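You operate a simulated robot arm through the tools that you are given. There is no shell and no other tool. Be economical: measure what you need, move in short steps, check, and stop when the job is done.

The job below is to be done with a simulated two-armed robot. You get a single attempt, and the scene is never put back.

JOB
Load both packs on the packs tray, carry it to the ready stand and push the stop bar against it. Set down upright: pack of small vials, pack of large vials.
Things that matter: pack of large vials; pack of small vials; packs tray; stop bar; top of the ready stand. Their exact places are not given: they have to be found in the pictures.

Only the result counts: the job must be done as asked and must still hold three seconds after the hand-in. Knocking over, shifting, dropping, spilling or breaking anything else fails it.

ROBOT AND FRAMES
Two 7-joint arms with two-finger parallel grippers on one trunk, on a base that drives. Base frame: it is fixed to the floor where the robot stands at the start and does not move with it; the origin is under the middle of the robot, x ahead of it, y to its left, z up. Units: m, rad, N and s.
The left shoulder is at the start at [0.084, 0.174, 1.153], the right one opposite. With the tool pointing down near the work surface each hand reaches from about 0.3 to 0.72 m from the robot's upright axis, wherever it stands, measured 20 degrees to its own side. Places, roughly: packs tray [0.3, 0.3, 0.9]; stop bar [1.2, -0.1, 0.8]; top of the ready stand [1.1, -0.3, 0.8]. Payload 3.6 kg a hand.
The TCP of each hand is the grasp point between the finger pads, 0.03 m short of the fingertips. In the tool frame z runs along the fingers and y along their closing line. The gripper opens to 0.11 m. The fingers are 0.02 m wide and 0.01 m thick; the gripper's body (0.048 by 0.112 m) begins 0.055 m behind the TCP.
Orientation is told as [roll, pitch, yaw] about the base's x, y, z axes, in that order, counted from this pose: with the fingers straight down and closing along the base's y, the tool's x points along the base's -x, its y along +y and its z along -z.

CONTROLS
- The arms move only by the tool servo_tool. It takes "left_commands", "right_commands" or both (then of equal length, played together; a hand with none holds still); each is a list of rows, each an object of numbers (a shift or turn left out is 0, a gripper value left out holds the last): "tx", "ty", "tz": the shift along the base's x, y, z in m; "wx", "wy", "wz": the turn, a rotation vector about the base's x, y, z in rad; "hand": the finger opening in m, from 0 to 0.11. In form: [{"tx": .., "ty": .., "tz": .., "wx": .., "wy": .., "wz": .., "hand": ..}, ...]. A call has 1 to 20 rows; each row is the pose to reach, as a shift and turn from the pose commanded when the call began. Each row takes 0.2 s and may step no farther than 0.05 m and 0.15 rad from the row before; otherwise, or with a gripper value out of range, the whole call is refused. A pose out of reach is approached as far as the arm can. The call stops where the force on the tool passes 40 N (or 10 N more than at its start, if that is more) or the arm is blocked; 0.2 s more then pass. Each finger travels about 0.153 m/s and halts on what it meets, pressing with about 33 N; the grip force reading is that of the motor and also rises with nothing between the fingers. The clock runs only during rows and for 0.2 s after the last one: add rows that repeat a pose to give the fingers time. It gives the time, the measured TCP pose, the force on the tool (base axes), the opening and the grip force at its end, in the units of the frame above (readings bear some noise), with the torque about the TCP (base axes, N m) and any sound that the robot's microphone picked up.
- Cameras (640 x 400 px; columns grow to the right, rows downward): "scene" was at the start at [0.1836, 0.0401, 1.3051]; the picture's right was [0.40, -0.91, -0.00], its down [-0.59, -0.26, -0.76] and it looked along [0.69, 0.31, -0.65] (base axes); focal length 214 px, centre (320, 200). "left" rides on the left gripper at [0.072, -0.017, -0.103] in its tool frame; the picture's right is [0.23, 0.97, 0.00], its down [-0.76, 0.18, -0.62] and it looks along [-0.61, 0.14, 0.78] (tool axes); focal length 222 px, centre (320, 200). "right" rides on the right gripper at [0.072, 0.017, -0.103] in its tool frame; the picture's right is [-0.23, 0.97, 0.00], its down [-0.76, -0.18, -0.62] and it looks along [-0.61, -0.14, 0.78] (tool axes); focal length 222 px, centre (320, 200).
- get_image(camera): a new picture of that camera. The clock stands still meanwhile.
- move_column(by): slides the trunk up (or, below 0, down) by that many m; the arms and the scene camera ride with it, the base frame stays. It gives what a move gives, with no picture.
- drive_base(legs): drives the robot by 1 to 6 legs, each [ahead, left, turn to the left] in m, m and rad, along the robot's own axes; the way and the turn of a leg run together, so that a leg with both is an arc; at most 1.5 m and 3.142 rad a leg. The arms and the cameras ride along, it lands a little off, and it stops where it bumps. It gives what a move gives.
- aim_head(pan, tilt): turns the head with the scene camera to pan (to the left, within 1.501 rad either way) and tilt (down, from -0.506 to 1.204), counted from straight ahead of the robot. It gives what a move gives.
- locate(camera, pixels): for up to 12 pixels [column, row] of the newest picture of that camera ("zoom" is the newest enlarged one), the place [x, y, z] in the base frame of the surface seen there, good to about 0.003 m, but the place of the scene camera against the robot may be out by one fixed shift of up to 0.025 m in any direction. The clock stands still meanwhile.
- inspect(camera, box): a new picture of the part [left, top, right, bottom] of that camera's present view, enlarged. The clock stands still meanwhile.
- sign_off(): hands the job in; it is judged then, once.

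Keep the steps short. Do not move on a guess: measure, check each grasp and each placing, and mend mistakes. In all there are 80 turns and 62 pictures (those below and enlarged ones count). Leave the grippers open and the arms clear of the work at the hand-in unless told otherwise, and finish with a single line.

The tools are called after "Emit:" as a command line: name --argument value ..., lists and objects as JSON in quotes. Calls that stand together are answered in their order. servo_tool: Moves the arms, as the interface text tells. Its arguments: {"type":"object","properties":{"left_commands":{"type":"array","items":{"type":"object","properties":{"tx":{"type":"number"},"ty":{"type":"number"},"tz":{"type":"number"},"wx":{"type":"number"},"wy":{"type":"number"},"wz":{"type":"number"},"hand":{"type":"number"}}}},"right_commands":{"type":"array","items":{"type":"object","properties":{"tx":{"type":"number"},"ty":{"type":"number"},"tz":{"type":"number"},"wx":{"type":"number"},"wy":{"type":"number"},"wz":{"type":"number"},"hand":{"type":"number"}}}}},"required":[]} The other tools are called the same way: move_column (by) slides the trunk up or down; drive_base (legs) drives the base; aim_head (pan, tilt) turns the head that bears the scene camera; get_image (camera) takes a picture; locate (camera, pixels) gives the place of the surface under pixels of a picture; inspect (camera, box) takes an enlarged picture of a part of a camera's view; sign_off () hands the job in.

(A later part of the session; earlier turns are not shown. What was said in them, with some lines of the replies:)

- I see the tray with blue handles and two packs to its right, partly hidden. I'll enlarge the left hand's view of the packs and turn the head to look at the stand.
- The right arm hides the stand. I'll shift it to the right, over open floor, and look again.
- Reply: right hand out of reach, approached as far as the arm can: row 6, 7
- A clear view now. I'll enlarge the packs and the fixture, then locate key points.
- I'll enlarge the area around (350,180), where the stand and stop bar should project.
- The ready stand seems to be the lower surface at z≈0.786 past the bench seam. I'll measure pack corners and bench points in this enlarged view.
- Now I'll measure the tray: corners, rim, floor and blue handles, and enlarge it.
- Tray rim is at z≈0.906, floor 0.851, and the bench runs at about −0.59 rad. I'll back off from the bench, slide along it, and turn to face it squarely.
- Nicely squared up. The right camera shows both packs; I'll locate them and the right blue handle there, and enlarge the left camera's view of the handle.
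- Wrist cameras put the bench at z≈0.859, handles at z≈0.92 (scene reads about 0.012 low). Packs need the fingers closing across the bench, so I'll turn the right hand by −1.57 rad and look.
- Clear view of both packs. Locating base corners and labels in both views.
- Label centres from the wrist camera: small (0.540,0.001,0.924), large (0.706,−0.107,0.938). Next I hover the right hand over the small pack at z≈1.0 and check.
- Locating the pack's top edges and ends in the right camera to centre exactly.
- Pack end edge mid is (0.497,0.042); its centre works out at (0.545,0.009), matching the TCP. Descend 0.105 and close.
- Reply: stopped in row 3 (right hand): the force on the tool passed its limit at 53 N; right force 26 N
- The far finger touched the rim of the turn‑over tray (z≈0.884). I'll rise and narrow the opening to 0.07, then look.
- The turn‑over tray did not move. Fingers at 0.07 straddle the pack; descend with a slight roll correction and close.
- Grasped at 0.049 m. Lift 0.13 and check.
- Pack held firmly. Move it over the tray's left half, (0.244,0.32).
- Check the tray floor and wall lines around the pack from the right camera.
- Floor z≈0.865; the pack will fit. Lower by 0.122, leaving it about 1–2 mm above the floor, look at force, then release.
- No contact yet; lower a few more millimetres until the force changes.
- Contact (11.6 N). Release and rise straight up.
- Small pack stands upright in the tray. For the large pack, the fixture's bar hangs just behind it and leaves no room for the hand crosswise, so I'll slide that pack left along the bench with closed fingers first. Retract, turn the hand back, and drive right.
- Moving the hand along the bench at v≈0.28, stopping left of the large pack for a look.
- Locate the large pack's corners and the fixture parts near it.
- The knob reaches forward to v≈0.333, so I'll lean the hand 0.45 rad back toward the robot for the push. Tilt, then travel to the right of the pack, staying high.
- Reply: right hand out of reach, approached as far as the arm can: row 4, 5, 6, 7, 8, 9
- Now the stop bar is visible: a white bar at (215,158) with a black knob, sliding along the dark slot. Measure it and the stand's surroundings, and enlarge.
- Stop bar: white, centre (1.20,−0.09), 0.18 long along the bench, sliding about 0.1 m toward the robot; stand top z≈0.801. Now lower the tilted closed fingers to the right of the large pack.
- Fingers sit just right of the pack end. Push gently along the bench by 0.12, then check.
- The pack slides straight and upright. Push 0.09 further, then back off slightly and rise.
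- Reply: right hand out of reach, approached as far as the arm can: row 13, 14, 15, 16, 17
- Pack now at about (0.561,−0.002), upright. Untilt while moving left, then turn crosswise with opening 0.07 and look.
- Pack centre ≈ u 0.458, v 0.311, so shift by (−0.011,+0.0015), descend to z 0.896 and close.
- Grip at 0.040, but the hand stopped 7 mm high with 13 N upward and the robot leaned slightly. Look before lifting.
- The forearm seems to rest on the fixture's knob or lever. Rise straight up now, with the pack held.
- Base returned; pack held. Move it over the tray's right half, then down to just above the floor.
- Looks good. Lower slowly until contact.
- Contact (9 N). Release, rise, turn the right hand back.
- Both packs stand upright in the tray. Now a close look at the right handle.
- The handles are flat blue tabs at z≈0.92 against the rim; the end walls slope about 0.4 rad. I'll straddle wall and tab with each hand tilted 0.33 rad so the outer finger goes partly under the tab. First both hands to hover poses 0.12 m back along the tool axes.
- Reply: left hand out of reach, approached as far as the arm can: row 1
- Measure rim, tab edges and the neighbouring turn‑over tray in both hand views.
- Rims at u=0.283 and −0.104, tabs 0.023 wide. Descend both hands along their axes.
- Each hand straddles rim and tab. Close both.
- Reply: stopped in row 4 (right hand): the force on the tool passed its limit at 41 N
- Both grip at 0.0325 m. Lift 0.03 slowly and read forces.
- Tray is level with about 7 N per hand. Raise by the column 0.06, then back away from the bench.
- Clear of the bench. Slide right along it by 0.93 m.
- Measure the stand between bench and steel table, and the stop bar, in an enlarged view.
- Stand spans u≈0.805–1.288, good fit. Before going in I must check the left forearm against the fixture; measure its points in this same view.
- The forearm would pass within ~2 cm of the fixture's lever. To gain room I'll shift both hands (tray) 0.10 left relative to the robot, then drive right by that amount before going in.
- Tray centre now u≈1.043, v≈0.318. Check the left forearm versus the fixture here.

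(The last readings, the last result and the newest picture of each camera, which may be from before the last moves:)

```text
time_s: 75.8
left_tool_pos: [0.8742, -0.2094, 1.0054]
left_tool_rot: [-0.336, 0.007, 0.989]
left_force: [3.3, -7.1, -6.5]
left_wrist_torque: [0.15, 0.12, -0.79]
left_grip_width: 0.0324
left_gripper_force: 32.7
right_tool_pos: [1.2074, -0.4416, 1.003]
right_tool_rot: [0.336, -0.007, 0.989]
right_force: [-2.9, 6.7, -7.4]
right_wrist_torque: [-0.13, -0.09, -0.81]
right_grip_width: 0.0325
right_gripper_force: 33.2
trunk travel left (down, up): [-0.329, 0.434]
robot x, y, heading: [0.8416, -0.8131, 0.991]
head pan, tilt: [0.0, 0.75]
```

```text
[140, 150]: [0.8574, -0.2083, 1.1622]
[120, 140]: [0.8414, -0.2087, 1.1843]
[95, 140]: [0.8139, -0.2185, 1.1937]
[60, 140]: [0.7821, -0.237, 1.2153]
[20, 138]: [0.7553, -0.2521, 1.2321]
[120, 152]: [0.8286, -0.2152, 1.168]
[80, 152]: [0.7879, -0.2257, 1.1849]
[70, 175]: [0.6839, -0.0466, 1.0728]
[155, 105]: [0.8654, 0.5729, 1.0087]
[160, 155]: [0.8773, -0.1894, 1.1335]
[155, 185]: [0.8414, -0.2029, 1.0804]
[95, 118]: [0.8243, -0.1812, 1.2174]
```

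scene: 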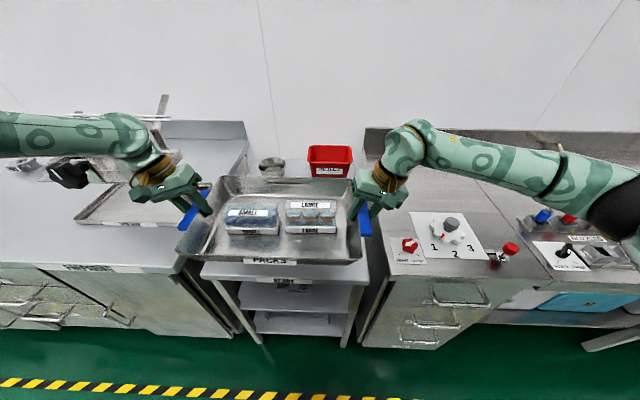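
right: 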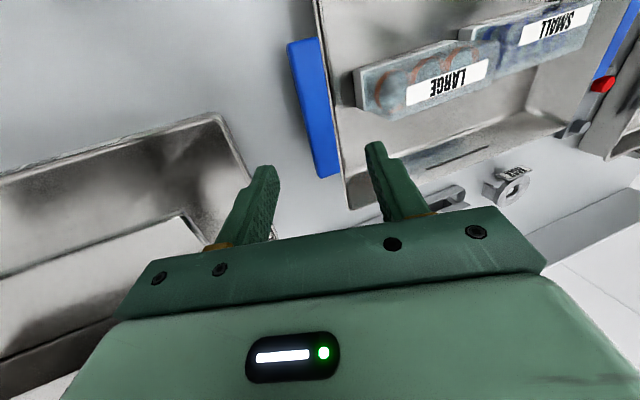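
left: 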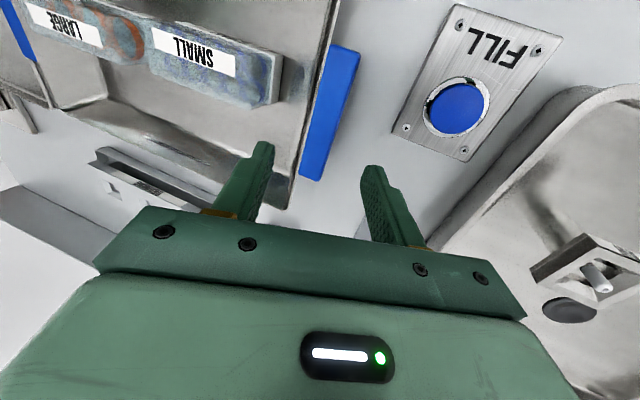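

Margin is slim. I'll shift another 0.10 the same way and set the tray down at v≈0.40, which leaves more room.

Emit:
servo_tool --right_commands '[{"tx": -0.0165, "ty": 0.0113}, {"tx": -0.033, "ty": 0.0226}, {"tx": -0.0496, "ty": 0.0338}, {"tx": -0.066, "ty": 0.0451}, {"tx": -0.0826, "ty": 0.0564}, {"tx": -0.0826, "ty": 0.0564}]' --left_commands '[{"tx": -0.0165, "ty": 0.0113}, {"tx": -0.033, "ty": 0.0226}, {"tx": -0.0496, "ty": 0.0338}, {"tx": -0.066, "ty": 0.0451}, {"tx": -0.0826, "ty": 0.0564}, {"tx": -0.0826, "ty": 0.0564}]'

Emit:
drive_base --legs '[[0, -0.1, 0], [0.08, 0, 0]]'

Emit:
get_image --camera "scene"

Emit:
locate --camera "scene" --pixels '[[140, 150], [120, 140], [95, 140], [60, 140], [20, 138], [120, 155], [80, 155], [100, 150], [110, 120], [150, 155], [70, 120], [40, 150]]'

```text
time_s: 77.2
left_tool_pos: [0.7909, -0.1562, 1.006]
left_tool_rot: [-0.333, 0.006, 0.989]
left_force: [-5.7, 0.2, -6.3]
left_wrist_torque: [0.09, 0.24, -0.58]
left_grip_width: 0.0325
left_gripper_force: 32.7
right_tool_pos: [1.1246, -0.3861, 1.0019]
right_tool_rot: [0.335, -0.01, 0.986]
right_force: [5.6, -0.1, -7.0]
right_wrist_torque: [-0.06, -0.23, -0.53]
right_grip_width: 0.0324
right_gripper_force: 33.0
trunk travel left (down, up): [-0.329, 0.434]
robot x, y, heading: [0.8441, -0.8097, 0.989]
head pan, tilt: [0.0, 0.75]
```

```text
time_s: 79.1
left_tool_pos: [0.9229, -0.1411, 1.005]
left_tool_rot: [-0.335, 0.007, 0.987]
left_force: [-13.4, 5.8, -7.1]
left_wrist_torque: [0.35, -0.09, -0.64]
left_grip_width: 0.0323
left_gripper_force: 33.3
right_tool_pos: [1.2563, -0.3739, 1.0017]
right_tool_rot: [0.335, -0.007, 0.983]
right_force: [13.0, -4.9, -7.4]
right_wrist_torque: [-0.32, 0.18, -0.56]
right_grip_width: 0.0322
right_gripper_force: 32.9
trunk travel left (down, up): [-0.329, 0.434]
robot x, y, heading: [0.9749, -0.7996, 0.987]
head pan, tilt: [0.0, 0.75]
```

```text
8 pictures are left
```

scene: 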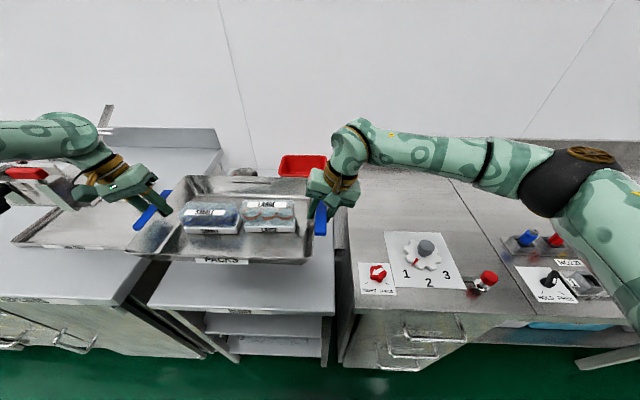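

```text
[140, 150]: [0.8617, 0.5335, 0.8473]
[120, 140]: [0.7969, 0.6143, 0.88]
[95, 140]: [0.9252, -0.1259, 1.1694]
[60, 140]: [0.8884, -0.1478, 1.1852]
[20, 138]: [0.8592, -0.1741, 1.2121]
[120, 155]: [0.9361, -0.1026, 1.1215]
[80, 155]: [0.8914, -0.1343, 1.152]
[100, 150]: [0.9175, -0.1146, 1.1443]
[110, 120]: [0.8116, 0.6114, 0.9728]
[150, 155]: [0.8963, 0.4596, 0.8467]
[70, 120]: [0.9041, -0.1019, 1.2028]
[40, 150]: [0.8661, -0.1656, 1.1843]
```

Tray centre now u=1.045, v=0.402, as wanted. Check the lever's right end position.

Emit:
locate --camera "scene" --pixels '[[45, 173], [46, 178], [30, 173], [55, 185], [62, 195], [75, 200], [50, 200], [68, 205], [85, 165], [60, 160], [100, 190], [335, 215]]'

Emit:
inspect --camera "scene" --box '[0, 90, 240, 240]'

```text
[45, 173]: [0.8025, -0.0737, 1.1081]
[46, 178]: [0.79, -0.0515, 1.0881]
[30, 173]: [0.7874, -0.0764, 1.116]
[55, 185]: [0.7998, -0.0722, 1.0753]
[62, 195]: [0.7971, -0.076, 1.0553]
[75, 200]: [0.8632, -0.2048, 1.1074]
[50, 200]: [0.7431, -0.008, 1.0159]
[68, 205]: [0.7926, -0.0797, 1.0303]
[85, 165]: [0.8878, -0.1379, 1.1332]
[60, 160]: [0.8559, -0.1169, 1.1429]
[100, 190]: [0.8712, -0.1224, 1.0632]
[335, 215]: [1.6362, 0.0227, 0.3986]
```

```text
2.67 times, centred on (120, 165) of scene
```

zoom: 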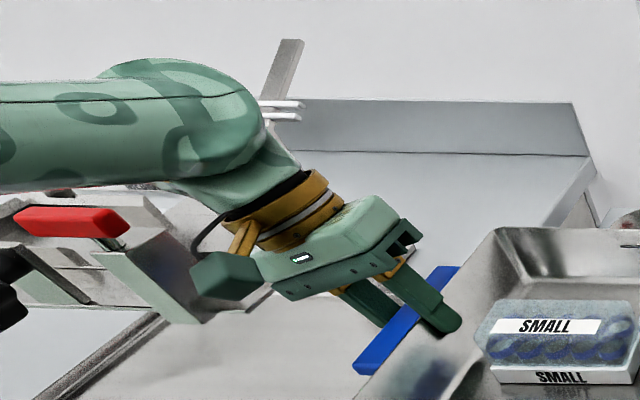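

Lever's right end is at u≈0.692; the forearm's underside is near u≈0.76, so there is room. Lower the tray 0.10 with both arms and check.

Emit:
servo_tool --right_commands '[{"tz": -0.02}, {"tz": -0.04}, {"tz": -0.06}, {"tz": -0.08}, {"tz": -0.1}, {"tz": -0.1}]' --left_commands '[{"tz": -0.02}, {"tz": -0.04}, {"tz": -0.06}, {"tz": -0.08}, {"tz": -0.1}, {"tz": -0.1}]'

Emit:
get_image --camera "scene"

Emit:
locate --camera "scene" --pixels '[[60, 165], [80, 170], [90, 180], [60, 175], [40, 165], [100, 170], [340, 190], [345, 230], [350, 205], [135, 245], [128, 220], [45, 175]]'

```text
time_s: 80.5
left_tool_pos: [0.9217, -0.1447, 0.9058]
left_tool_rot: [-0.336, 0.005, 0.986]
left_force: [6.1, -9.0, -6.6]
left_wrist_torque: [0.27, -0.09, -0.77]
left_grip_width: 0.0323
left_gripper_force: 33.0
right_tool_pos: [1.2554, -0.3752, 0.9018]
right_tool_rot: [0.334, -0.008, 0.985]
right_force: [-5.5, 8.6, -7.2]
right_wrist_torque: [-0.3, -0.06, -0.77]
right_grip_width: 0.0324
right_gripper_force: 32.9
trunk travel left (down, up): [-0.329, 0.434]
robot x, y, heading: [0.9719, -0.8001, 0.99]
head pan, tilt: [0.0, 0.75]
```

```text
6 pictures are left
```

scene: 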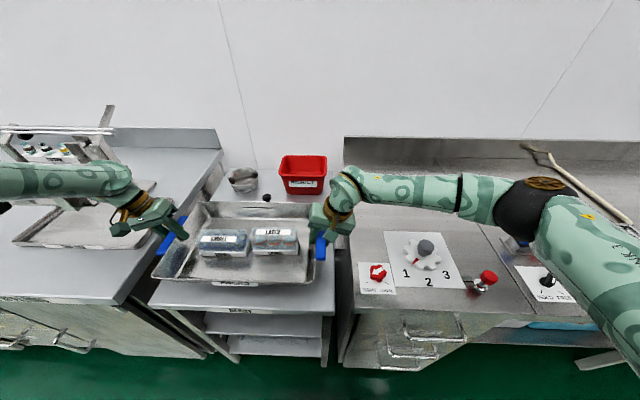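

```text
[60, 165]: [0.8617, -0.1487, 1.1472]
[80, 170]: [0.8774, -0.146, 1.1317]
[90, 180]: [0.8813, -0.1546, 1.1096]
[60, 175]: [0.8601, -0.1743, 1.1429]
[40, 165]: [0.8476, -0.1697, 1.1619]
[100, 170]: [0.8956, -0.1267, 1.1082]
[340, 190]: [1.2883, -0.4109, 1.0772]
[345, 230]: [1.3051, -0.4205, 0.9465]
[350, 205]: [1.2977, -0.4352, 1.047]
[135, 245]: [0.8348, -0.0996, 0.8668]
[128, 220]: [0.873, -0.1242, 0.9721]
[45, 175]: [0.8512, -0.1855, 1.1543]
```

No contact so far. Check the bench's edge versus the left tab before the last 5 cm.

Emit:
locate --camera "scene" --pixels '[[124, 298], [132, 285], [140, 272], [146, 264], [200, 185], [215, 160], [160, 300], [152, 262], [175, 250], [350, 300], [334, 290], [345, 270]]'

Emit:
inspect --camera "scene" --box '[110, 180, 350, 330]'

```text
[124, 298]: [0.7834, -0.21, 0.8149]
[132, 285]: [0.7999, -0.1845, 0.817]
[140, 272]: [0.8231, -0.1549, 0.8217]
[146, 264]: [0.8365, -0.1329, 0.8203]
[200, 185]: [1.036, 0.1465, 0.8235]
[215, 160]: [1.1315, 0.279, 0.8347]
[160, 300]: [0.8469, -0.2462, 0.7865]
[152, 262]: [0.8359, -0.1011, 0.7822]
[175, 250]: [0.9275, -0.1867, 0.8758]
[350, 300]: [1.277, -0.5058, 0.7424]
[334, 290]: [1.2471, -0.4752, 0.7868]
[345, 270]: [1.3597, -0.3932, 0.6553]
```

```text
2.67 times, centred on (230, 255) of scene
```

zoom: 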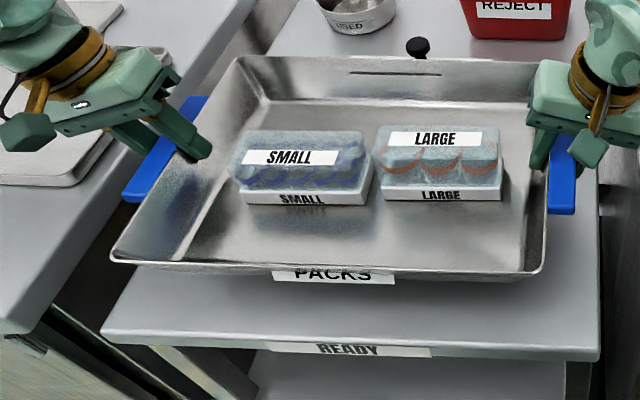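

The bench edge is at u≈0.755, well clear. Lower 0.043 more, then feel for contact.

Emit:
servo_tool --right_commands '[{"tz": -0.015}, {"tz": -0.03}, {"tz": -0.04}, {"tz": -0.043}, {"tz": -0.043}]' --left_commands '[{"tz": -0.015}, {"tz": -0.03}, {"tz": -0.04}, {"tz": -0.043}, {"tz": -0.043}]'

Emit:
servo_tool --right_commands '[{"tz": -0.002}, {"tz": -0.004}, {"tz": -0.006}, {"tz": -0.006}]' --left_commands '[{"tz": -0.002}, {"tz": -0.004}, {"tz": -0.006}, {"tz": -0.006}]'

```text
time_s: 81.7
left_tool_pos: [0.9149, -0.1589, 0.8826]
left_tool_rot: [-0.332, 0.006, 0.989]
left_force: [-15.8, 16.0, -7.2]
left_wrist_torque: [0.72, -0.12, 0.98]
left_grip_width: 0.0321
left_gripper_force: 33.3
left hand out of reach, approached as far as the arm can: row 1, 2, 3, 4, 5
right_tool_pos: [1.2553, -0.3758, 0.8571]
right_tool_rot: [0.331, -0.005, 0.98]
right_force: [15.8, -15.5, -6.4]
right_wrist_torque: [-0.17, 0.7, 1.08]
right_grip_width: 0.0325
right_gripper_force: 33.7
trunk travel left (down, up): [-0.329, 0.434]
robot x, y, heading: [0.969, -0.7942, 0.989]
head pan, tilt: [0.0, 0.75]
```

```text
time_s: 82.7
left_tool_pos: [0.9139, -0.1607, 0.8799]
left_tool_rot: [-0.33, 0.005, 0.988]
left_force: [-30.6, 22.4, -4.9]
left_wrist_torque: [0.07, 0.27, 0.68]
left_grip_width: 0.032
left_gripper_force: 32.7
left hand out of reach, approached as far as the arm can: row 3, 4
right_tool_pos: [1.2554, -0.375, 0.8534]
right_tool_rot: [0.33, -0.008, 0.98]
right_force: [31.2, -22.4, -7.2]
right_wrist_torque: [-0.01, -0.01, 0.34]
right_grip_width: 0.0332
right_gripper_force: 33.1
trunk travel left (down, up): [-0.329, 0.434]
robot x, y, heading: [0.9728, -0.7959, 0.986]
head pan, tilt: [0.0, 0.75]
```

The left arm reached its limit, so the tray went uneven. Return both hands to the level pose, and lower by the column instead.

Emit:
servo_tool --right_commands '[{"tz": 0.012}, {"tz": 0.024}, {"tz": 0.036}, {"tz": 0.0484}, {"tz": 0.0484}]' --left_commands '[{"tx": 0.002, "ty": 0.004, "tz": 0.008}, {"tx": 0.004, "ty": 0.008, "tz": 0.015}, {"tx": 0.006, "ty": 0.012, "tz": 0.021}, {"tx": 0.0078, "ty": 0.016, "tz": 0.026}, {"tx": 0.0078, "ty": 0.016, "tz": 0.026}]'

```text
time_s: 83.9
left_tool_pos: [0.9217, -0.1455, 0.9047]
left_tool_rot: [-0.33, 0.009, 0.985]
left_force: [-30.2, 15.7, -6.6]
left_wrist_torque: [-0.3, 0.64, -0.99]
left_grip_width: 0.032
left_gripper_force: 33.1
right_tool_pos: [1.2557, -0.3737, 0.9033]
right_tool_rot: [0.334, -0.005, 0.98]
right_force: [30.4, -15.6, -6.9]
right_wrist_torque: [0.34, -0.67, -1.0]
right_grip_width: 0.0321
right_gripper_force: 33.4
trunk travel left (down, up): [-0.329, 0.434]
robot x, y, heading: [0.9712, -0.797, 0.987]
head pan, tilt: [0.0, 0.75]
```

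The hands compress the tray slightly (34 N); ease them apart by 2 mm each, then lower by the column 0.04.

Emit:
servo_tool --right_commands '[{"tx": 0.0015, "ty": -0.001}, {"tx": 0.0015, "ty": -0.001}]' --left_commands '[{"tx": -0.0015, "ty": 0.001}, {"tx": -0.0015, "ty": 0.001}]'

Emit:
move_column --by -0.04

```text
time_s: 84.5
left_tool_pos: [0.9232, -0.1447, 0.9056]
left_tool_rot: [-0.335, 0.008, 0.984]
left_force: [-20.7, 7.6, -8.4]
left_wrist_torque: [-0.15, 0.63, -0.98]
left_grip_width: 0.0325
left_gripper_force: 33.1
right_tool_pos: [1.2551, -0.3754, 0.9033]
right_tool_rot: [0.334, -0.008, 0.983]
right_force: [19.3, -7.9, -6.4]
right_wrist_torque: [0.37, -0.37, -0.95]
right_grip_width: 0.0321
right_gripper_force: 33.0
trunk travel left (down, up): [-0.329, 0.434]
robot x, y, heading: [0.9702, -0.7985, 0.987]
head pan, tilt: [0.0, 0.75]
```

```text
time_s: 85.3
left_tool_pos: [0.9222, -0.1445, 0.8671]
left_tool_rot: [-0.336, 0.006, 0.986]
left_force: [-8.9, 2.6, -7.2]
left_wrist_torque: [0.28, 0.23, -0.57]
left_grip_width: 0.0322
left_gripper_force: 32.7
right_tool_pos: [1.2545, -0.3772, 0.861]
right_tool_rot: [0.334, -0.011, 0.984]
right_force: [8.3, -2.6, -5.4]
right_wrist_torque: [-0.01, 0.06, -0.65]
right_grip_width: 0.0322
right_gripper_force: 33.4
trunk travel left (down, up): [-0.289, 0.474]
robot x, y, heading: [0.972, -0.8021, 0.991]
head pan, tilt: [0.0, 0.75]
```

Lower a little more by the column until it carries the tray.

Emit:
move_column --by -0.007

```text
time_s: 85.8
left_tool_pos: [0.9227, -0.1446, 0.8588]
left_tool_rot: [-0.334, 0.008, 0.985]
left_force: [-4.3, -0.3, -8.1]
left_wrist_torque: [0.33, 0.06, -0.63]
left_grip_width: 0.0327
left_gripper_force: 33.0
right_tool_pos: [1.2571, -0.3761, 0.8547]
right_tool_rot: [0.334, -0.007, 0.986]
right_force: [4.6, 0.5, -3.7]
right_wrist_torque: [-0.3, 0.42, -0.63]
right_grip_width: 0.0323
right_gripper_force: 32.9
trunk travel left (down, up): [-0.282, 0.481]
robot x, y, heading: [0.9726, -0.8011, 0.988]
head pan, tilt: [0.0, 0.75]
```

Emit:
move_column --by -0.003

```text
time_s: 86.4
left_tool_pos: [0.9216, -0.1454, 0.8567]
left_tool_rot: [-0.334, 0.003, 0.985]
left_force: [-3.2, -0.2, -4.1]
left_wrist_torque: [-0.19, 0.51, -0.79]
left_grip_width: 0.032
left_gripper_force: 32.9
right_tool_pos: [1.2546, -0.3752, 0.8555]
right_tool_rot: [0.337, -0.012, 0.982]
right_force: [2.6, 1.9, 14.9]
right_wrist_torque: [-0.69, 0.47, -0.51]
right_grip_width: 0.0324
right_gripper_force: 33.0
trunk travel left (down, up): [-0.279, 0.484]
robot x, y, heading: [0.9716, -0.7988, 0.985]
head pan, tilt: [0.0, 0.75]
```

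The right side rests (15 N up); lower the left hand 4 mm.

Emit:
servo_tool --left_commands '[{"tz": -0.002}, {"tz": -0.004}, {"tz": -0.004}]' --right_commands '[{"tz": 0.0005}, {"tz": 0.001}, {"tz": 0.001}]'

```text
time_s: 87.2
left_tool_pos: [0.9232, -0.1452, 0.8561]
left_tool_rot: [-0.337, -0.003, 0.989]
left_force: [2.7, -5.7, 29.2]
left_wrist_torque: [0.21, -0.16, -0.68]
left_grip_width: 0.0325
left_gripper_force: 33.3
right_tool_pos: [1.2548, -0.3776, 0.855]
right_tool_rot: [0.337, -0.012, 0.986]
right_force: [-9.2, 15.9, 0.8]
right_wrist_torque: [0.5, -0.55, -1.0]
right_grip_width: 0.0325
right_gripper_force: 32.7
trunk travel left (down, up): [-0.279, 0.484]
robot x, y, heading: [0.9714, -0.8, 0.993]
head pan, tilt: [0.0, 0.75]
```

Both ends rest on the stand. Release gently and withdraw along the tool axes, then straight up.

Emit:
servo_tool --right_commands '[{"hand": 0.04}, {"hand": 0.055}, {"hand": 0.055}, {"tx": 0.0066, "ty": -0.0045, "tz": 0.0235}, {"tx": 0.0134, "ty": -0.0091, "tz": 0.0473}, {"tx": 0.0134, "ty": -0.0091, "tz": 0.09}, {"tx": 0.0134, "ty": -0.0091, "tz": 0.135}, {"tx": 0.0134, "ty": -0.0091, "tz": 0.18}]' --left_commands '[{"tz": 0.003, "hand": 0.04}, {"tz": 0.003, "hand": 0.055}, {"tz": 0.003, "hand": 0.055}, {"tx": -0.0066, "ty": 0.0045, "tz": 0.0235}, {"tx": -0.0134, "ty": 0.0091, "tz": 0.0473}, {"tx": -0.0134, "ty": 0.0091, "tz": 0.09}, {"tx": -0.0134, "ty": 0.0091, "tz": 0.135}, {"tx": -0.0134, "ty": 0.0091, "tz": 0.18}]'

Emit:
get_image --camera "right"

```text
time_s: 89.0
left_tool_pos: [0.9077, -0.1359, 1.0344]
left_tool_rot: [-0.332, 0.004, 0.986]
left_force: [0.2, -1.3, 0.1]
left_wrist_torque: [0.04, -0.01, -0.02]
left_grip_width: 0.0552
left_gripper_force: 0.2
right_tool_pos: [1.2707, -0.3859, 1.0339]
right_tool_rot: [0.335, -0.011, 0.983]
right_force: [0.2, -0.8, -0.5]
right_wrist_torque: [0.01, -0.02, -0.01]
right_grip_width: 0.0552
right_gripper_force: 0.0
trunk travel left (down, up): [-0.279, 0.484]
robot x, y, heading: [0.9729, -0.7972, 0.985]
head pan, tilt: [0.0, 0.75]
```

```text
4 pictures are left
```

right: 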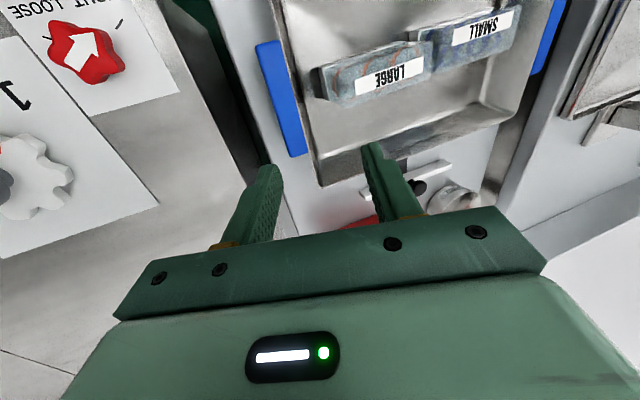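

Tray sits on the stand with both packs upright. Locate the stop bar, knob, rear rim and bin in this view.

Emit:
locate --camera "right" --pixels '[[362, 194], [449, 163], [418, 187], [425, 176], [360, 173], [480, 125], [365, 222], [350, 226], [450, 195], [318, 185], [515, 118], [405, 178]]'

Emit:
servo_tool --left_commands '[{"tx": -0.02, "ty": -0.03, "tz": 0.03}, {"tx": -0.04, "ty": -0.06, "tz": 0.06}, {"tx": -0.06, "ty": -0.09, "tz": 0.09}, {"tx": -0.08, "ty": -0.12, "tz": 0.11}, {"tx": -0.1, "ty": -0.15, "tz": 0.12}, {"tx": -0.12, "ty": -0.18, "tz": 0.12}, {"tx": -0.13, "ty": -0.195, "tz": 0.12}]' --right_commands '[{"wx": -0.062, "wy": -0.091, "tz": 0.02, "hand": 0.07}, {"wx": -0.124, "wy": -0.182, "tz": 0.04}, {"wx": -0.186, "wy": -0.2726, "tz": 0.06}, {"wx": -0.186, "wy": -0.2726, "tz": 0.08}, {"wx": -0.186, "wy": -0.2726, "tz": 0.08, "tx": -0.02, "ty": -0.02}, {"wx": -0.186, "wy": -0.2726, "tz": 0.08, "tx": -0.04, "ty": -0.04}, {"wx": -0.186, "wy": -0.2726, "tz": 0.08, "tx": -0.06, "ty": -0.06}]'

```text
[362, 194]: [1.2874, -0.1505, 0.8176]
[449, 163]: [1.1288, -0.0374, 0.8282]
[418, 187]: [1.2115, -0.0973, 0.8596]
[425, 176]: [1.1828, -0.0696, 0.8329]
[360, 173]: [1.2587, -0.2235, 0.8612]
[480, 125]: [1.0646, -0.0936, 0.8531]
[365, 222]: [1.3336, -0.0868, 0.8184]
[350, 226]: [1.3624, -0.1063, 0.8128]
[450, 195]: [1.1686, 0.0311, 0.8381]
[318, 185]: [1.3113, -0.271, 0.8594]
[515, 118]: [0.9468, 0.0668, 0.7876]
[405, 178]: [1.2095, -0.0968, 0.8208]
```

```text
time_s: 90.6
left_tool_pos: [0.82, -0.2737, 1.1201]
left_tool_rot: [-0.323, 0.002, 0.987]
left_force: [0.7, -0.8, 0.5]
left_wrist_torque: [0.01, 0.02, -0.03]
left_grip_width: 0.0551
left_gripper_force: 0.1
left hand out of reach, approached as far as the arm can: row 4, 5, 6, 7
right_tool_pos: [1.2097, -0.4453, 1.1137]
right_tool_rot: [0.004, -0.004, 0.985]
right_force: [0.8, 0.2, -0.5]
right_wrist_torque: [0.0, 0.01, -0.02]
right_grip_width: 0.0699
right_gripper_force: 0.0
trunk travel left (down, up): [-0.279, 0.484]
robot x, y, heading: [0.9761, -0.796, 0.985]
head pan, tilt: [0.0, 0.75]
```

Bar centre u≈1.05, v≈0.604, knob top z 0.86; tray's rear rim v≈0.525; bin behind at v≥0.68. I'll straddle the knob with the right fingers behind the bar and pull. First raise the left hand, then drive left 0.2 and forward 0.05.

Emit:
servo_tool --left_commands '[{"tz": 0.04}, {"tz": 0.08}, {"tz": 0.1}, {"tz": 0.1}]'

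Emit:
drive_base --legs '[[0, 0.2, 0], [0.05, 0, 0]]'

```text
time_s: 91.6
left_tool_pos: [0.8465, -0.2741, 1.1245]
left_tool_rot: [-0.332, 0.006, 0.987]
left_force: [0.7, 0.1, -0.4]
left_wrist_torque: [-0.01, 0.04, 0.01]
left_grip_width: 0.0549
left_gripper_force: 0.0
left hand out of reach, approached as far as the arm can: row 1, 2, 3, 4
right_tool_pos: [1.2105, -0.4453, 1.114]
right_tool_rot: [0.007, -0.004, 0.988]
right_force: [0.2, -0.3, 0.5]
right_wrist_torque: [0.03, 0.04, -0.01]
right_grip_width: 0.0699
right_gripper_force: 0.0
trunk travel left (down, up): [-0.279, 0.484]
robot x, y, heading: [0.9716, -0.8013, 0.988]
head pan, tilt: [0.0, 0.75]
```

```text
time_s: 93.7
left_tool_pos: [0.7026, -0.1206, 1.1227]
left_tool_rot: [-0.334, 0.008, 0.99]
left_force: [-0.6, 1.2, -0.6]
left_wrist_torque: [-0.08, -0.01, 0.0]
left_grip_width: 0.055
left_gripper_force: 0.1
right_tool_pos: [1.0686, -0.2908, 1.113]
right_tool_rot: [0.003, -0.004, 0.99]
right_force: [0.2, -0.1, -0.6]
right_wrist_torque: [-0.02, 0.0, 0.0]
right_grip_width: 0.0699
right_gripper_force: 0.0
trunk travel left (down, up): [-0.279, 0.484]
robot x, y, heading: [0.8329, -0.6478, 0.988]
head pan, tilt: [0.0, 0.75]
```

No contact; continue. Move the right hand over the spot behind the bar (1.227,−0.070) and down to z≈0.91, then look.

Emit:
servo_tool --right_commands '[{"tx": 0.026, "ty": 0.037}, {"tx": 0.053, "ty": 0.074}, {"tx": 0.08, "ty": 0.11}, {"tx": 0.106, "ty": 0.147}, {"tx": 0.132, "ty": 0.184}, {"tx": 0.1588, "ty": 0.2206}, {"tx": 0.1588, "ty": 0.2206, "tz": -0.05}, {"tx": 0.1588, "ty": 0.2206, "tz": -0.1}, {"tx": 0.1588, "ty": 0.2206, "tz": -0.15}, {"tx": 0.1588, "ty": 0.2206, "tz": -0.2}, {"tx": 0.1588, "ty": 0.2206, "tz": -0.2}]'

Emit:
get_image --camera "right"

```text
time_s: 96.1
left_tool_pos: [0.7013, -0.1222, 1.1252]
left_tool_rot: [-0.333, 0.006, 0.991]
left_force: [0.2, -0.6, -0.6]
left_wrist_torque: [0.01, 0.04, -0.02]
left_grip_width: 0.055
left_gripper_force: 0.1
right_tool_pos: [1.2008, -0.1299, 0.9411]
right_tool_rot: [0.003, -0.007, 0.989]
right_force: [-0.4, -0.7, 0.2]
right_wrist_torque: [0.0, -0.05, -0.01]
right_grip_width: 0.0701
right_gripper_force: 0.0
right hand out of reach, approached as far as the arm can: row 4, 5, 6, 7, 8, 9, 10, 11
trunk travel left (down, up): [-0.279, 0.484]
robot x, y, heading: [0.833, -0.6501, 0.991]
head pan, tilt: [0.0, 0.75]
```

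```text
3 pictures are left
```

right: 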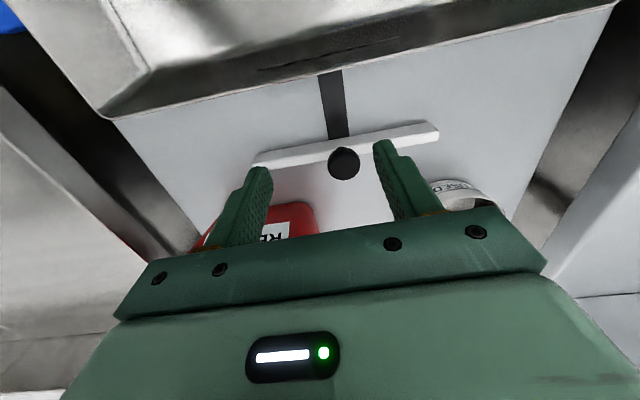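

The right arm is at its reach limit (v≈0.57). I'll bring the left hand inward away from the fixture, untilted, then drive 0.05 forward.

Emit:
servo_tool --left_commands '[{"tx": 0.033, "ty": -0.0226, "wx": 0.062, "wy": 0.091}, {"tx": 0.066, "ty": -0.0451, "wx": 0.124, "wy": 0.182}, {"tx": 0.099, "ty": -0.0677, "wx": 0.186, "wy": 0.2726}, {"tx": 0.132, "ty": -0.09, "wx": 0.186, "wy": 0.2726}, {"tx": 0.165, "ty": -0.113, "wx": 0.186, "wy": 0.2726}, {"tx": 0.165, "ty": -0.113, "wx": 0.186, "wy": 0.2726}]'

Emit:
drive_base --legs '[[0.05, 0, 0]]'

```text
time_s: 97.5
left_tool_pos: [0.8674, -0.2359, 1.1245]
left_tool_rot: [-0.002, -0.002, 0.991]
left_force: [-0.1, -0.5, 0.1]
left_wrist_torque: [0.01, -0.01, 0.02]
left_grip_width: 0.055
left_gripper_force: 0.0
right_tool_pos: [1.2011, -0.1302, 0.9415]
right_tool_rot: [0.004, -0.007, 0.99]
right_force: [0.6, 0.6, 0.1]
right_wrist_torque: [0.02, -0.01, 0.01]
right_grip_width: 0.0696
right_gripper_force: 0.0
trunk travel left (down, up): [-0.279, 0.484]
robot x, y, heading: [0.8354, -0.646, 0.998]
head pan, tilt: [0.0, 0.75]
```

```text
time_s: 98.4
left_tool_pos: [0.8982, -0.1932, 1.1254]
left_tool_rot: [-0.001, 0.001, 0.994]
left_force: [0.1, 0.6, -0.5]
left_wrist_torque: [-0.05, 0.02, -0.02]
left_grip_width: 0.0552
left_gripper_force: 0.1
right_tool_pos: [1.2288, -0.087, 0.9397]
right_tool_rot: [0.005, -0.004, 0.99]
right_force: [0.0, -0.2, -0.5]
right_wrist_torque: [-0.06, 0.04, 0.02]
right_grip_width: 0.0698
right_gripper_force: 0.1
trunk travel left (down, up): [-0.279, 0.484]
robot x, y, heading: [0.8581, -0.6051, 0.993]
head pan, tilt: [0.0, 0.75]
```

Now tilt 0.2 rad, centre on the knob (u≈1.053, v≈0.628), and descend behind the bar to z≈0.84.

Emit:
servo_tool --right_commands '[{"tx": -0.0025, "ty": 0.006, "wx": 0.0826, "wy": -0.0564}, {"tx": -0.005, "ty": 0.012, "wx": 0.165, "wy": -0.113}, {"tx": -0.005, "ty": 0.012, "tz": -0.03, "wx": 0.165, "wy": -0.113}, {"tx": -0.005, "ty": 0.012, "tz": -0.06, "wx": 0.165, "wy": -0.113}, {"tx": -0.005, "ty": 0.012, "tz": -0.06, "wx": 0.165, "wy": -0.113}]'

Emit:
get_image --camera "right"

Emit:
locate --camera "right" --pixels '[[320, 140], [343, 163], [343, 150], [300, 160], [400, 140], [344, 110], [320, 80], [250, 170], [440, 135], [300, 220]]'

```text
time_s: 99.6
left_tool_pos: [0.8952, -0.1944, 1.1259]
left_tool_rot: [-0.001, -0.002, 0.993]
left_force: [-0.2, 0.8, 0.2]
left_wrist_torque: [0.0, 0.02, 0.02]
left_grip_width: 0.0554
left_gripper_force: 0.0
right_tool_pos: [1.2239, -0.0766, 0.8808]
right_tool_rot: [0.0, -0.206, 0.992]
right_force: [0.0, 0.2, -0.6]
right_wrist_torque: [0.01, 0.0, -0.01]
right_grip_width: 0.0699
right_gripper_force: 0.0
trunk travel left (down, up): [-0.279, 0.484]
robot x, y, heading: [0.8595, -0.6024, 0.99]
head pan, tilt: [0.0, 0.75]
```

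```text
2 pictures are left
```

right: 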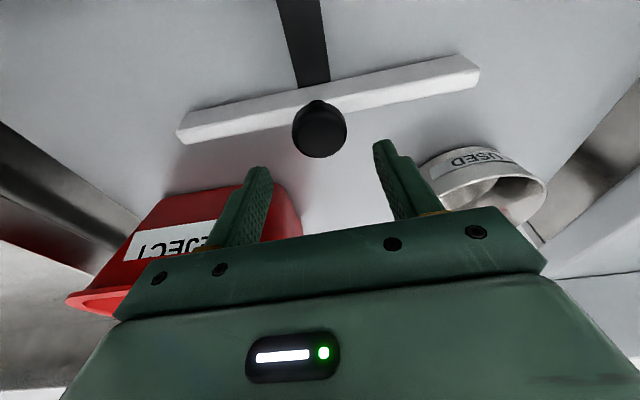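

```text
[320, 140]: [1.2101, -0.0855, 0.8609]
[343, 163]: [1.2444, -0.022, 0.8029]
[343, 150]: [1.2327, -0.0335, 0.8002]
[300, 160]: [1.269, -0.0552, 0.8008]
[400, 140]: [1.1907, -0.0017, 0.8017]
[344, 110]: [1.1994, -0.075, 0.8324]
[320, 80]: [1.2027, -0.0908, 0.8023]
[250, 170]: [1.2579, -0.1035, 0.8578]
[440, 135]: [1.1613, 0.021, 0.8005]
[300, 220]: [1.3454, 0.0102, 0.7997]
```

The fingers straddle the knob behind the bar with about 7 mm spare. Nudge 4 mm further back and descend to z≈0.84.

Emit:
servo_tool --right_commands '[{"tx": 0.0023, "ty": 0.0033, "tz": -0.015}, {"tx": 0.0023, "ty": 0.0033, "tz": -0.03}, {"tx": 0.0023, "ty": 0.0033, "tz": -0.041}, {"tx": 0.0023, "ty": 0.0033, "tz": -0.041}]'

```text
time_s: 100.6
left_tool_pos: [0.8955, -0.1937, 1.1246]
left_tool_rot: [-0.001, -0.002, 0.994]
left_force: [0.1, 0.3, -0.1]
left_wrist_torque: [0.0, 0.0, 0.02]
left_grip_width: 0.0552
left_gripper_force: 0.1
right_tool_pos: [1.2247, -0.0728, 0.8403]
right_tool_rot: [0.0, -0.206, 0.993]
right_force: [0.1, -0.7, 0.6]
right_wrist_torque: [0.03, 0.04, 0.0]
right_grip_width: 0.07
right_gripper_force: 0.0
trunk travel left (down, up): [-0.279, 0.484]
robot x, y, heading: [0.859, -0.6056, 0.995]
head pan, tilt: [0.0, 0.75]
```

Pull the bar toward the tray, 0.06 first in 1 cm steps.

Emit:
servo_tool --right_commands '[{"tx": -0.0056, "ty": -0.0083}, {"tx": -0.0113, "ty": -0.0165}, {"tx": -0.0169, "ty": -0.0248}, {"tx": -0.0226, "ty": -0.033}, {"tx": -0.0282, "ty": -0.0413}, {"tx": -0.0338, "ty": -0.0496}, {"tx": -0.0338, "ty": -0.0496}]'

```text
time_s: 102.2
left_tool_pos: [0.8963, -0.1935, 1.1251]
left_tool_rot: [-0.001, -0.003, 0.993]
left_force: [0.6, 0.8, -1.4]
left_wrist_torque: [0.01, 0.02, -0.01]
left_grip_width: 0.0549
left_gripper_force: 0.1
right_tool_pos: [1.1903, -0.1227, 0.8387]
right_tool_rot: [0.001, -0.206, 0.992]
right_force: [0.1, 0.6, -0.4]
right_wrist_torque: [0.02, -0.01, 0.0]
right_grip_width: 0.0701
right_gripper_force: 0.1
trunk travel left (down, up): [-0.279, 0.484]
robot x, y, heading: [0.8609, -0.602, 0.992]
head pan, tilt: [0.0, 0.75]
```

Low force; continue in 3 mm steps watching the force.

Emit:
servo_tool --right_commands '[{"tx": -0.0017, "ty": -0.0025}, {"tx": -0.0034, "ty": -0.005}, {"tx": -0.0051, "ty": -0.0074}, {"tx": -0.0068, "ty": -0.0099}, {"tx": -0.0085, "ty": -0.0124}]'

Emit:
locate --camera "right" --pixels '[[320, 140]]'

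```text
time_s: 103.4
left_tool_pos: [0.8955, -0.1943, 1.1258]
left_tool_rot: [-0.001, -0.001, 0.994]
left_force: [-0.1, 0.2, 0.0]
left_wrist_torque: [0.02, -0.01, 0.0]
left_grip_width: 0.0549
left_gripper_force: 0.0
right_tool_pos: [1.1832, -0.1335, 0.8401]
right_tool_rot: [0.001, -0.207, 0.991]
right_force: [1.5, -0.1, 0.6]
right_wrist_torque: [-0.02, -0.01, -0.05]
right_grip_width: 0.0697
right_gripper_force: 0.0
trunk travel left (down, up): [-0.279, 0.484]
robot x, y, heading: [0.864, -0.6026, 0.991]
head pan, tilt: [0.0, 0.75]
```

```text
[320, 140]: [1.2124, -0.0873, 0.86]
```

Emit:
servo_tool --right_commands '[{"tx": -0.0011, "ty": -0.0017}, {"tx": -0.0023, "ty": -0.0033}, {"tx": -0.0034, "ty": -0.005}, {"tx": -0.0045, "ty": -0.0066}, {"tx": -0.0056, "ty": -0.0083}]'

```text
time_s: 104.6
left_tool_pos: [0.8963, -0.1938, 1.1249]
left_tool_rot: [-0.002, 0.001, 0.995]
left_force: [0.0, -0.4, 0.8]
left_wrist_torque: [-0.02, -0.01, 0.0]
left_grip_width: 0.0549
left_gripper_force: 0.0
right_tool_pos: [1.1774, -0.1426, 0.84]
right_tool_rot: [0.0, -0.205, 0.991]
right_force: [3.7, 5.8, 4.4]
right_wrist_torque: [0.11, 0.13, -0.23]
right_grip_width: 0.0702
right_gripper_force: 0.3
trunk travel left (down, up): [-0.279, 0.484]
robot x, y, heading: [0.8613, -0.6067, 0.994]
head pan, tilt: [0.0, 0.75]
```

A steady 7 N resisting now: contact. Look with the right camera.

Emit:
inspect --camera "right" --box '[120, 0, 520, 250]'

Emit:
locate --camera "zoom" --pixels '[[320, 230], [320, 200], [160, 200], [450, 130], [250, 165], [400, 120], [110, 225], [550, 110], [320, 140], [200, 140]]'

```text
1.60 times, centred on (320, 125) of right
```

zoom: 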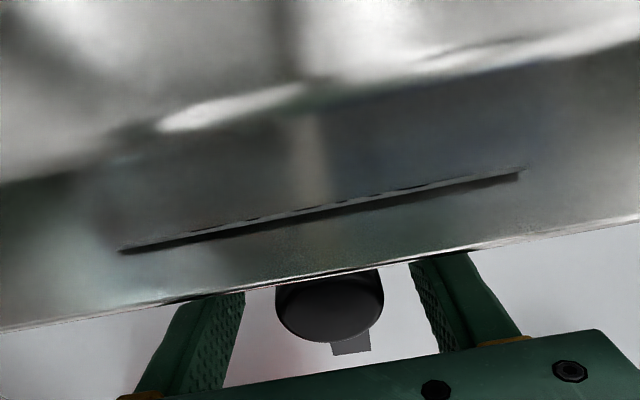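

```text
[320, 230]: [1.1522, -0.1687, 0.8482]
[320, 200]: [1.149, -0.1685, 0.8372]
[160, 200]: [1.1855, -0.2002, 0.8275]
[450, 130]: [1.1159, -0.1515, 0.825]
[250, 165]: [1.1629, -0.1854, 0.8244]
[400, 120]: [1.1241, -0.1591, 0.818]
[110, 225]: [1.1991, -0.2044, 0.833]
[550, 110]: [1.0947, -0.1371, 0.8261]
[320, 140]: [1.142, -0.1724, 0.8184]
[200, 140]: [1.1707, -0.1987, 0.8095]
```

Measure rim, knob and fingers at the contact in that same picture.

Emit:
locate --camera "zoom" --pixels '[[330, 279], [300, 282], [330, 295], [330, 330], [330, 310], [430, 265], [440, 270], [215, 300], [195, 302], [255, 289], [395, 267], [350, 345]]'

```text
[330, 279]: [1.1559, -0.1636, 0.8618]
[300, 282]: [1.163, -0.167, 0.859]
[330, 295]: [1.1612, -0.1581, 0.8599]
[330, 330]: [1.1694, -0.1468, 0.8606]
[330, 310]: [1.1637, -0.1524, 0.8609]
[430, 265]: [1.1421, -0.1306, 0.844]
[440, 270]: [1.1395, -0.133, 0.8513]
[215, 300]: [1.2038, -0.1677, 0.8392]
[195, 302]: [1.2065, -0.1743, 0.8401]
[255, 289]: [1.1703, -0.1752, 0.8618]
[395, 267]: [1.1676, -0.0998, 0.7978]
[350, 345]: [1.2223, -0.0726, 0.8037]
```

Knob is partly under the rim and the bar meets the tray's wall (rim v≈0.517, bar front ≈0.508 at its height). Push 1 mm more to confirm firm contact, then back off 12 mm and rise.

Emit:
servo_tool --right_commands '[{"tx": -0.0008, "ty": -0.0012}, {"tx": -0.0008, "ty": -0.0012}]'

Emit:
servo_tool --right_commands '[{"tx": 0.004, "ty": 0.006}, {"tx": 0.0076, "ty": 0.0111}, {"tx": 0.0076, "ty": 0.0111, "tz": 0.03}, {"tx": 0.0076, "ty": 0.0111, "tz": 0.07}, {"tx": 0.0076, "ty": 0.0111, "tz": 0.12}, {"tx": 0.0076, "ty": 0.0111, "tz": 0.17}, {"tx": 0.0, "ty": 0.0, "tz": 0.21}, {"tx": -0.02, "ty": -0.03, "tz": 0.23}, {"tx": -0.045, "ty": -0.065, "tz": 0.23}, {"tx": -0.07, "ty": -0.1, "tz": 0.23}]'

```text
time_s: 105.2
left_tool_pos: [0.8964, -0.1932, 1.1258]
left_tool_rot: [-0.003, 0.0, 0.993]
left_force: [0.3, -0.2, 0.2]
left_wrist_torque: [0.0, 0.0, 0.01]
left_grip_width: 0.0549
left_gripper_force: 0.1
right_tool_pos: [1.1766, -0.144, 0.8394]
right_tool_rot: [0.0, -0.202, 0.993]
right_force: [2.1, 4.7, 2.9]
right_wrist_torque: [0.11, 0.1, -0.2]
right_grip_width: 0.07
right_gripper_force: 0.3
trunk travel left (down, up): [-0.279, 0.484]
robot x, y, heading: [0.8577, -0.6073, 0.998]
head pan, tilt: [0.0, 0.75]
```

```text
time_s: 107.4
left_tool_pos: [0.8953, -0.1951, 1.1241]
left_tool_rot: [0.0, -0.002, 0.992]
left_force: [0.1, 0.1, 0.2]
left_wrist_torque: [0.02, 0.01, -0.01]
left_grip_width: 0.0549
left_gripper_force: 0.1
right_tool_pos: [1.1054, -0.2453, 1.0719]
right_tool_rot: [-0.001, -0.205, 0.99]
right_force: [-1.1, -0.2, 0.5]
right_wrist_torque: [-0.02, 0.01, 0.01]
right_grip_width: 0.07
right_gripper_force: 0.0
trunk travel left (down, up): [-0.279, 0.484]
robot x, y, heading: [0.8565, -0.6073, 0.991]
head pan, tilt: [0.0, 0.75]
```

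Force stayed constant, so the bar is firmly against the tray. Back the robot off, open the hands, and take the last picture.

Emit:
drive_base --legs '[[-0.25, 0, 0]]'

Emit:
servo_tool --left_commands '[{"hand": 0.11}, {"hand": 0.11}]' --right_commands '[{"hand": 0.11}, {"hand": 0.11}]'

Emit:
inspect --camera "scene" --box '[160, 80, 480, 280]'

```text
time_s: 109.2
left_tool_pos: [0.7586, -0.4041, 1.1248]
left_tool_rot: [-0.002, 0.0, 0.994]
left_force: [0.1, -0.5, -0.5]
left_wrist_torque: [0.01, 0.01, 0.0]
left_grip_width: 0.055
left_gripper_force: 0.1
right_tool_pos: [0.9675, -0.4538, 1.0708]
right_tool_rot: [-0.001, -0.205, 0.99]
right_force: [0.8, 0.1, 1.0]
right_wrist_torque: [0.02, 0.04, 0.03]
right_grip_width: 0.0702
right_gripper_force: 0.1
trunk travel left (down, up): [-0.279, 0.484]
robot x, y, heading: [0.7244, -0.8146, 0.993]
head pan, tilt: [0.0, 0.75]
```

```text
time_s: 109.8
left_tool_pos: [0.7595, -0.4034, 1.1254]
left_tool_rot: [-0.001, -0.003, 0.993]
left_force: [0.0, -0.1, -0.8]
left_wrist_torque: [-0.03, 0.01, 0.0]
left_grip_width: 0.11
left_gripper_force: 0.0
right_tool_pos: [0.9696, -0.4534, 1.0701]
right_tool_rot: [0.001, -0.207, 0.991]
right_force: [0.9, -0.1, -0.3]
right_wrist_torque: [-0.02, -0.01, 0.02]
right_grip_width: 0.11
right_gripper_force: 0.1
trunk travel left (down, up): [-0.279, 0.484]
robot x, y, heading: [0.7241, -0.8134, 0.996]
head pan, tilt: [0.0, 0.75]
```

```text
2.00 times, centred on (320, 180) of scene
5 turns are left
```

zoom: 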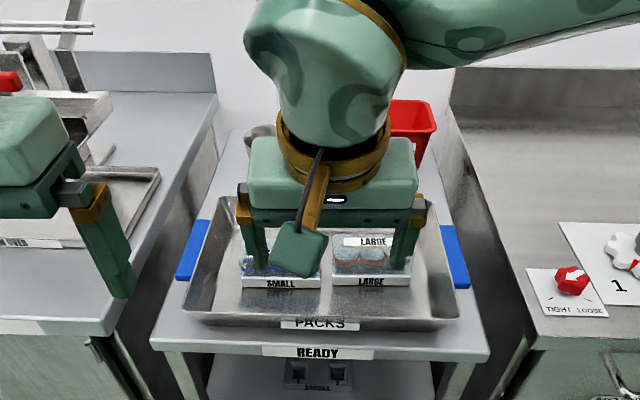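

The tray rests squarely on the ready stand with both packs upright, the stop bar has been pushed up to its rear side, and both hands are open and clear above. Handing in.

Emit:
sign_off

```text
The job is handed in.
```

The tray is on the ready stand with both packs upright and the stop bar pushed against it; a finger and the right forearm each briefly touched the turn-over tray and its fixture, with no shift visible.
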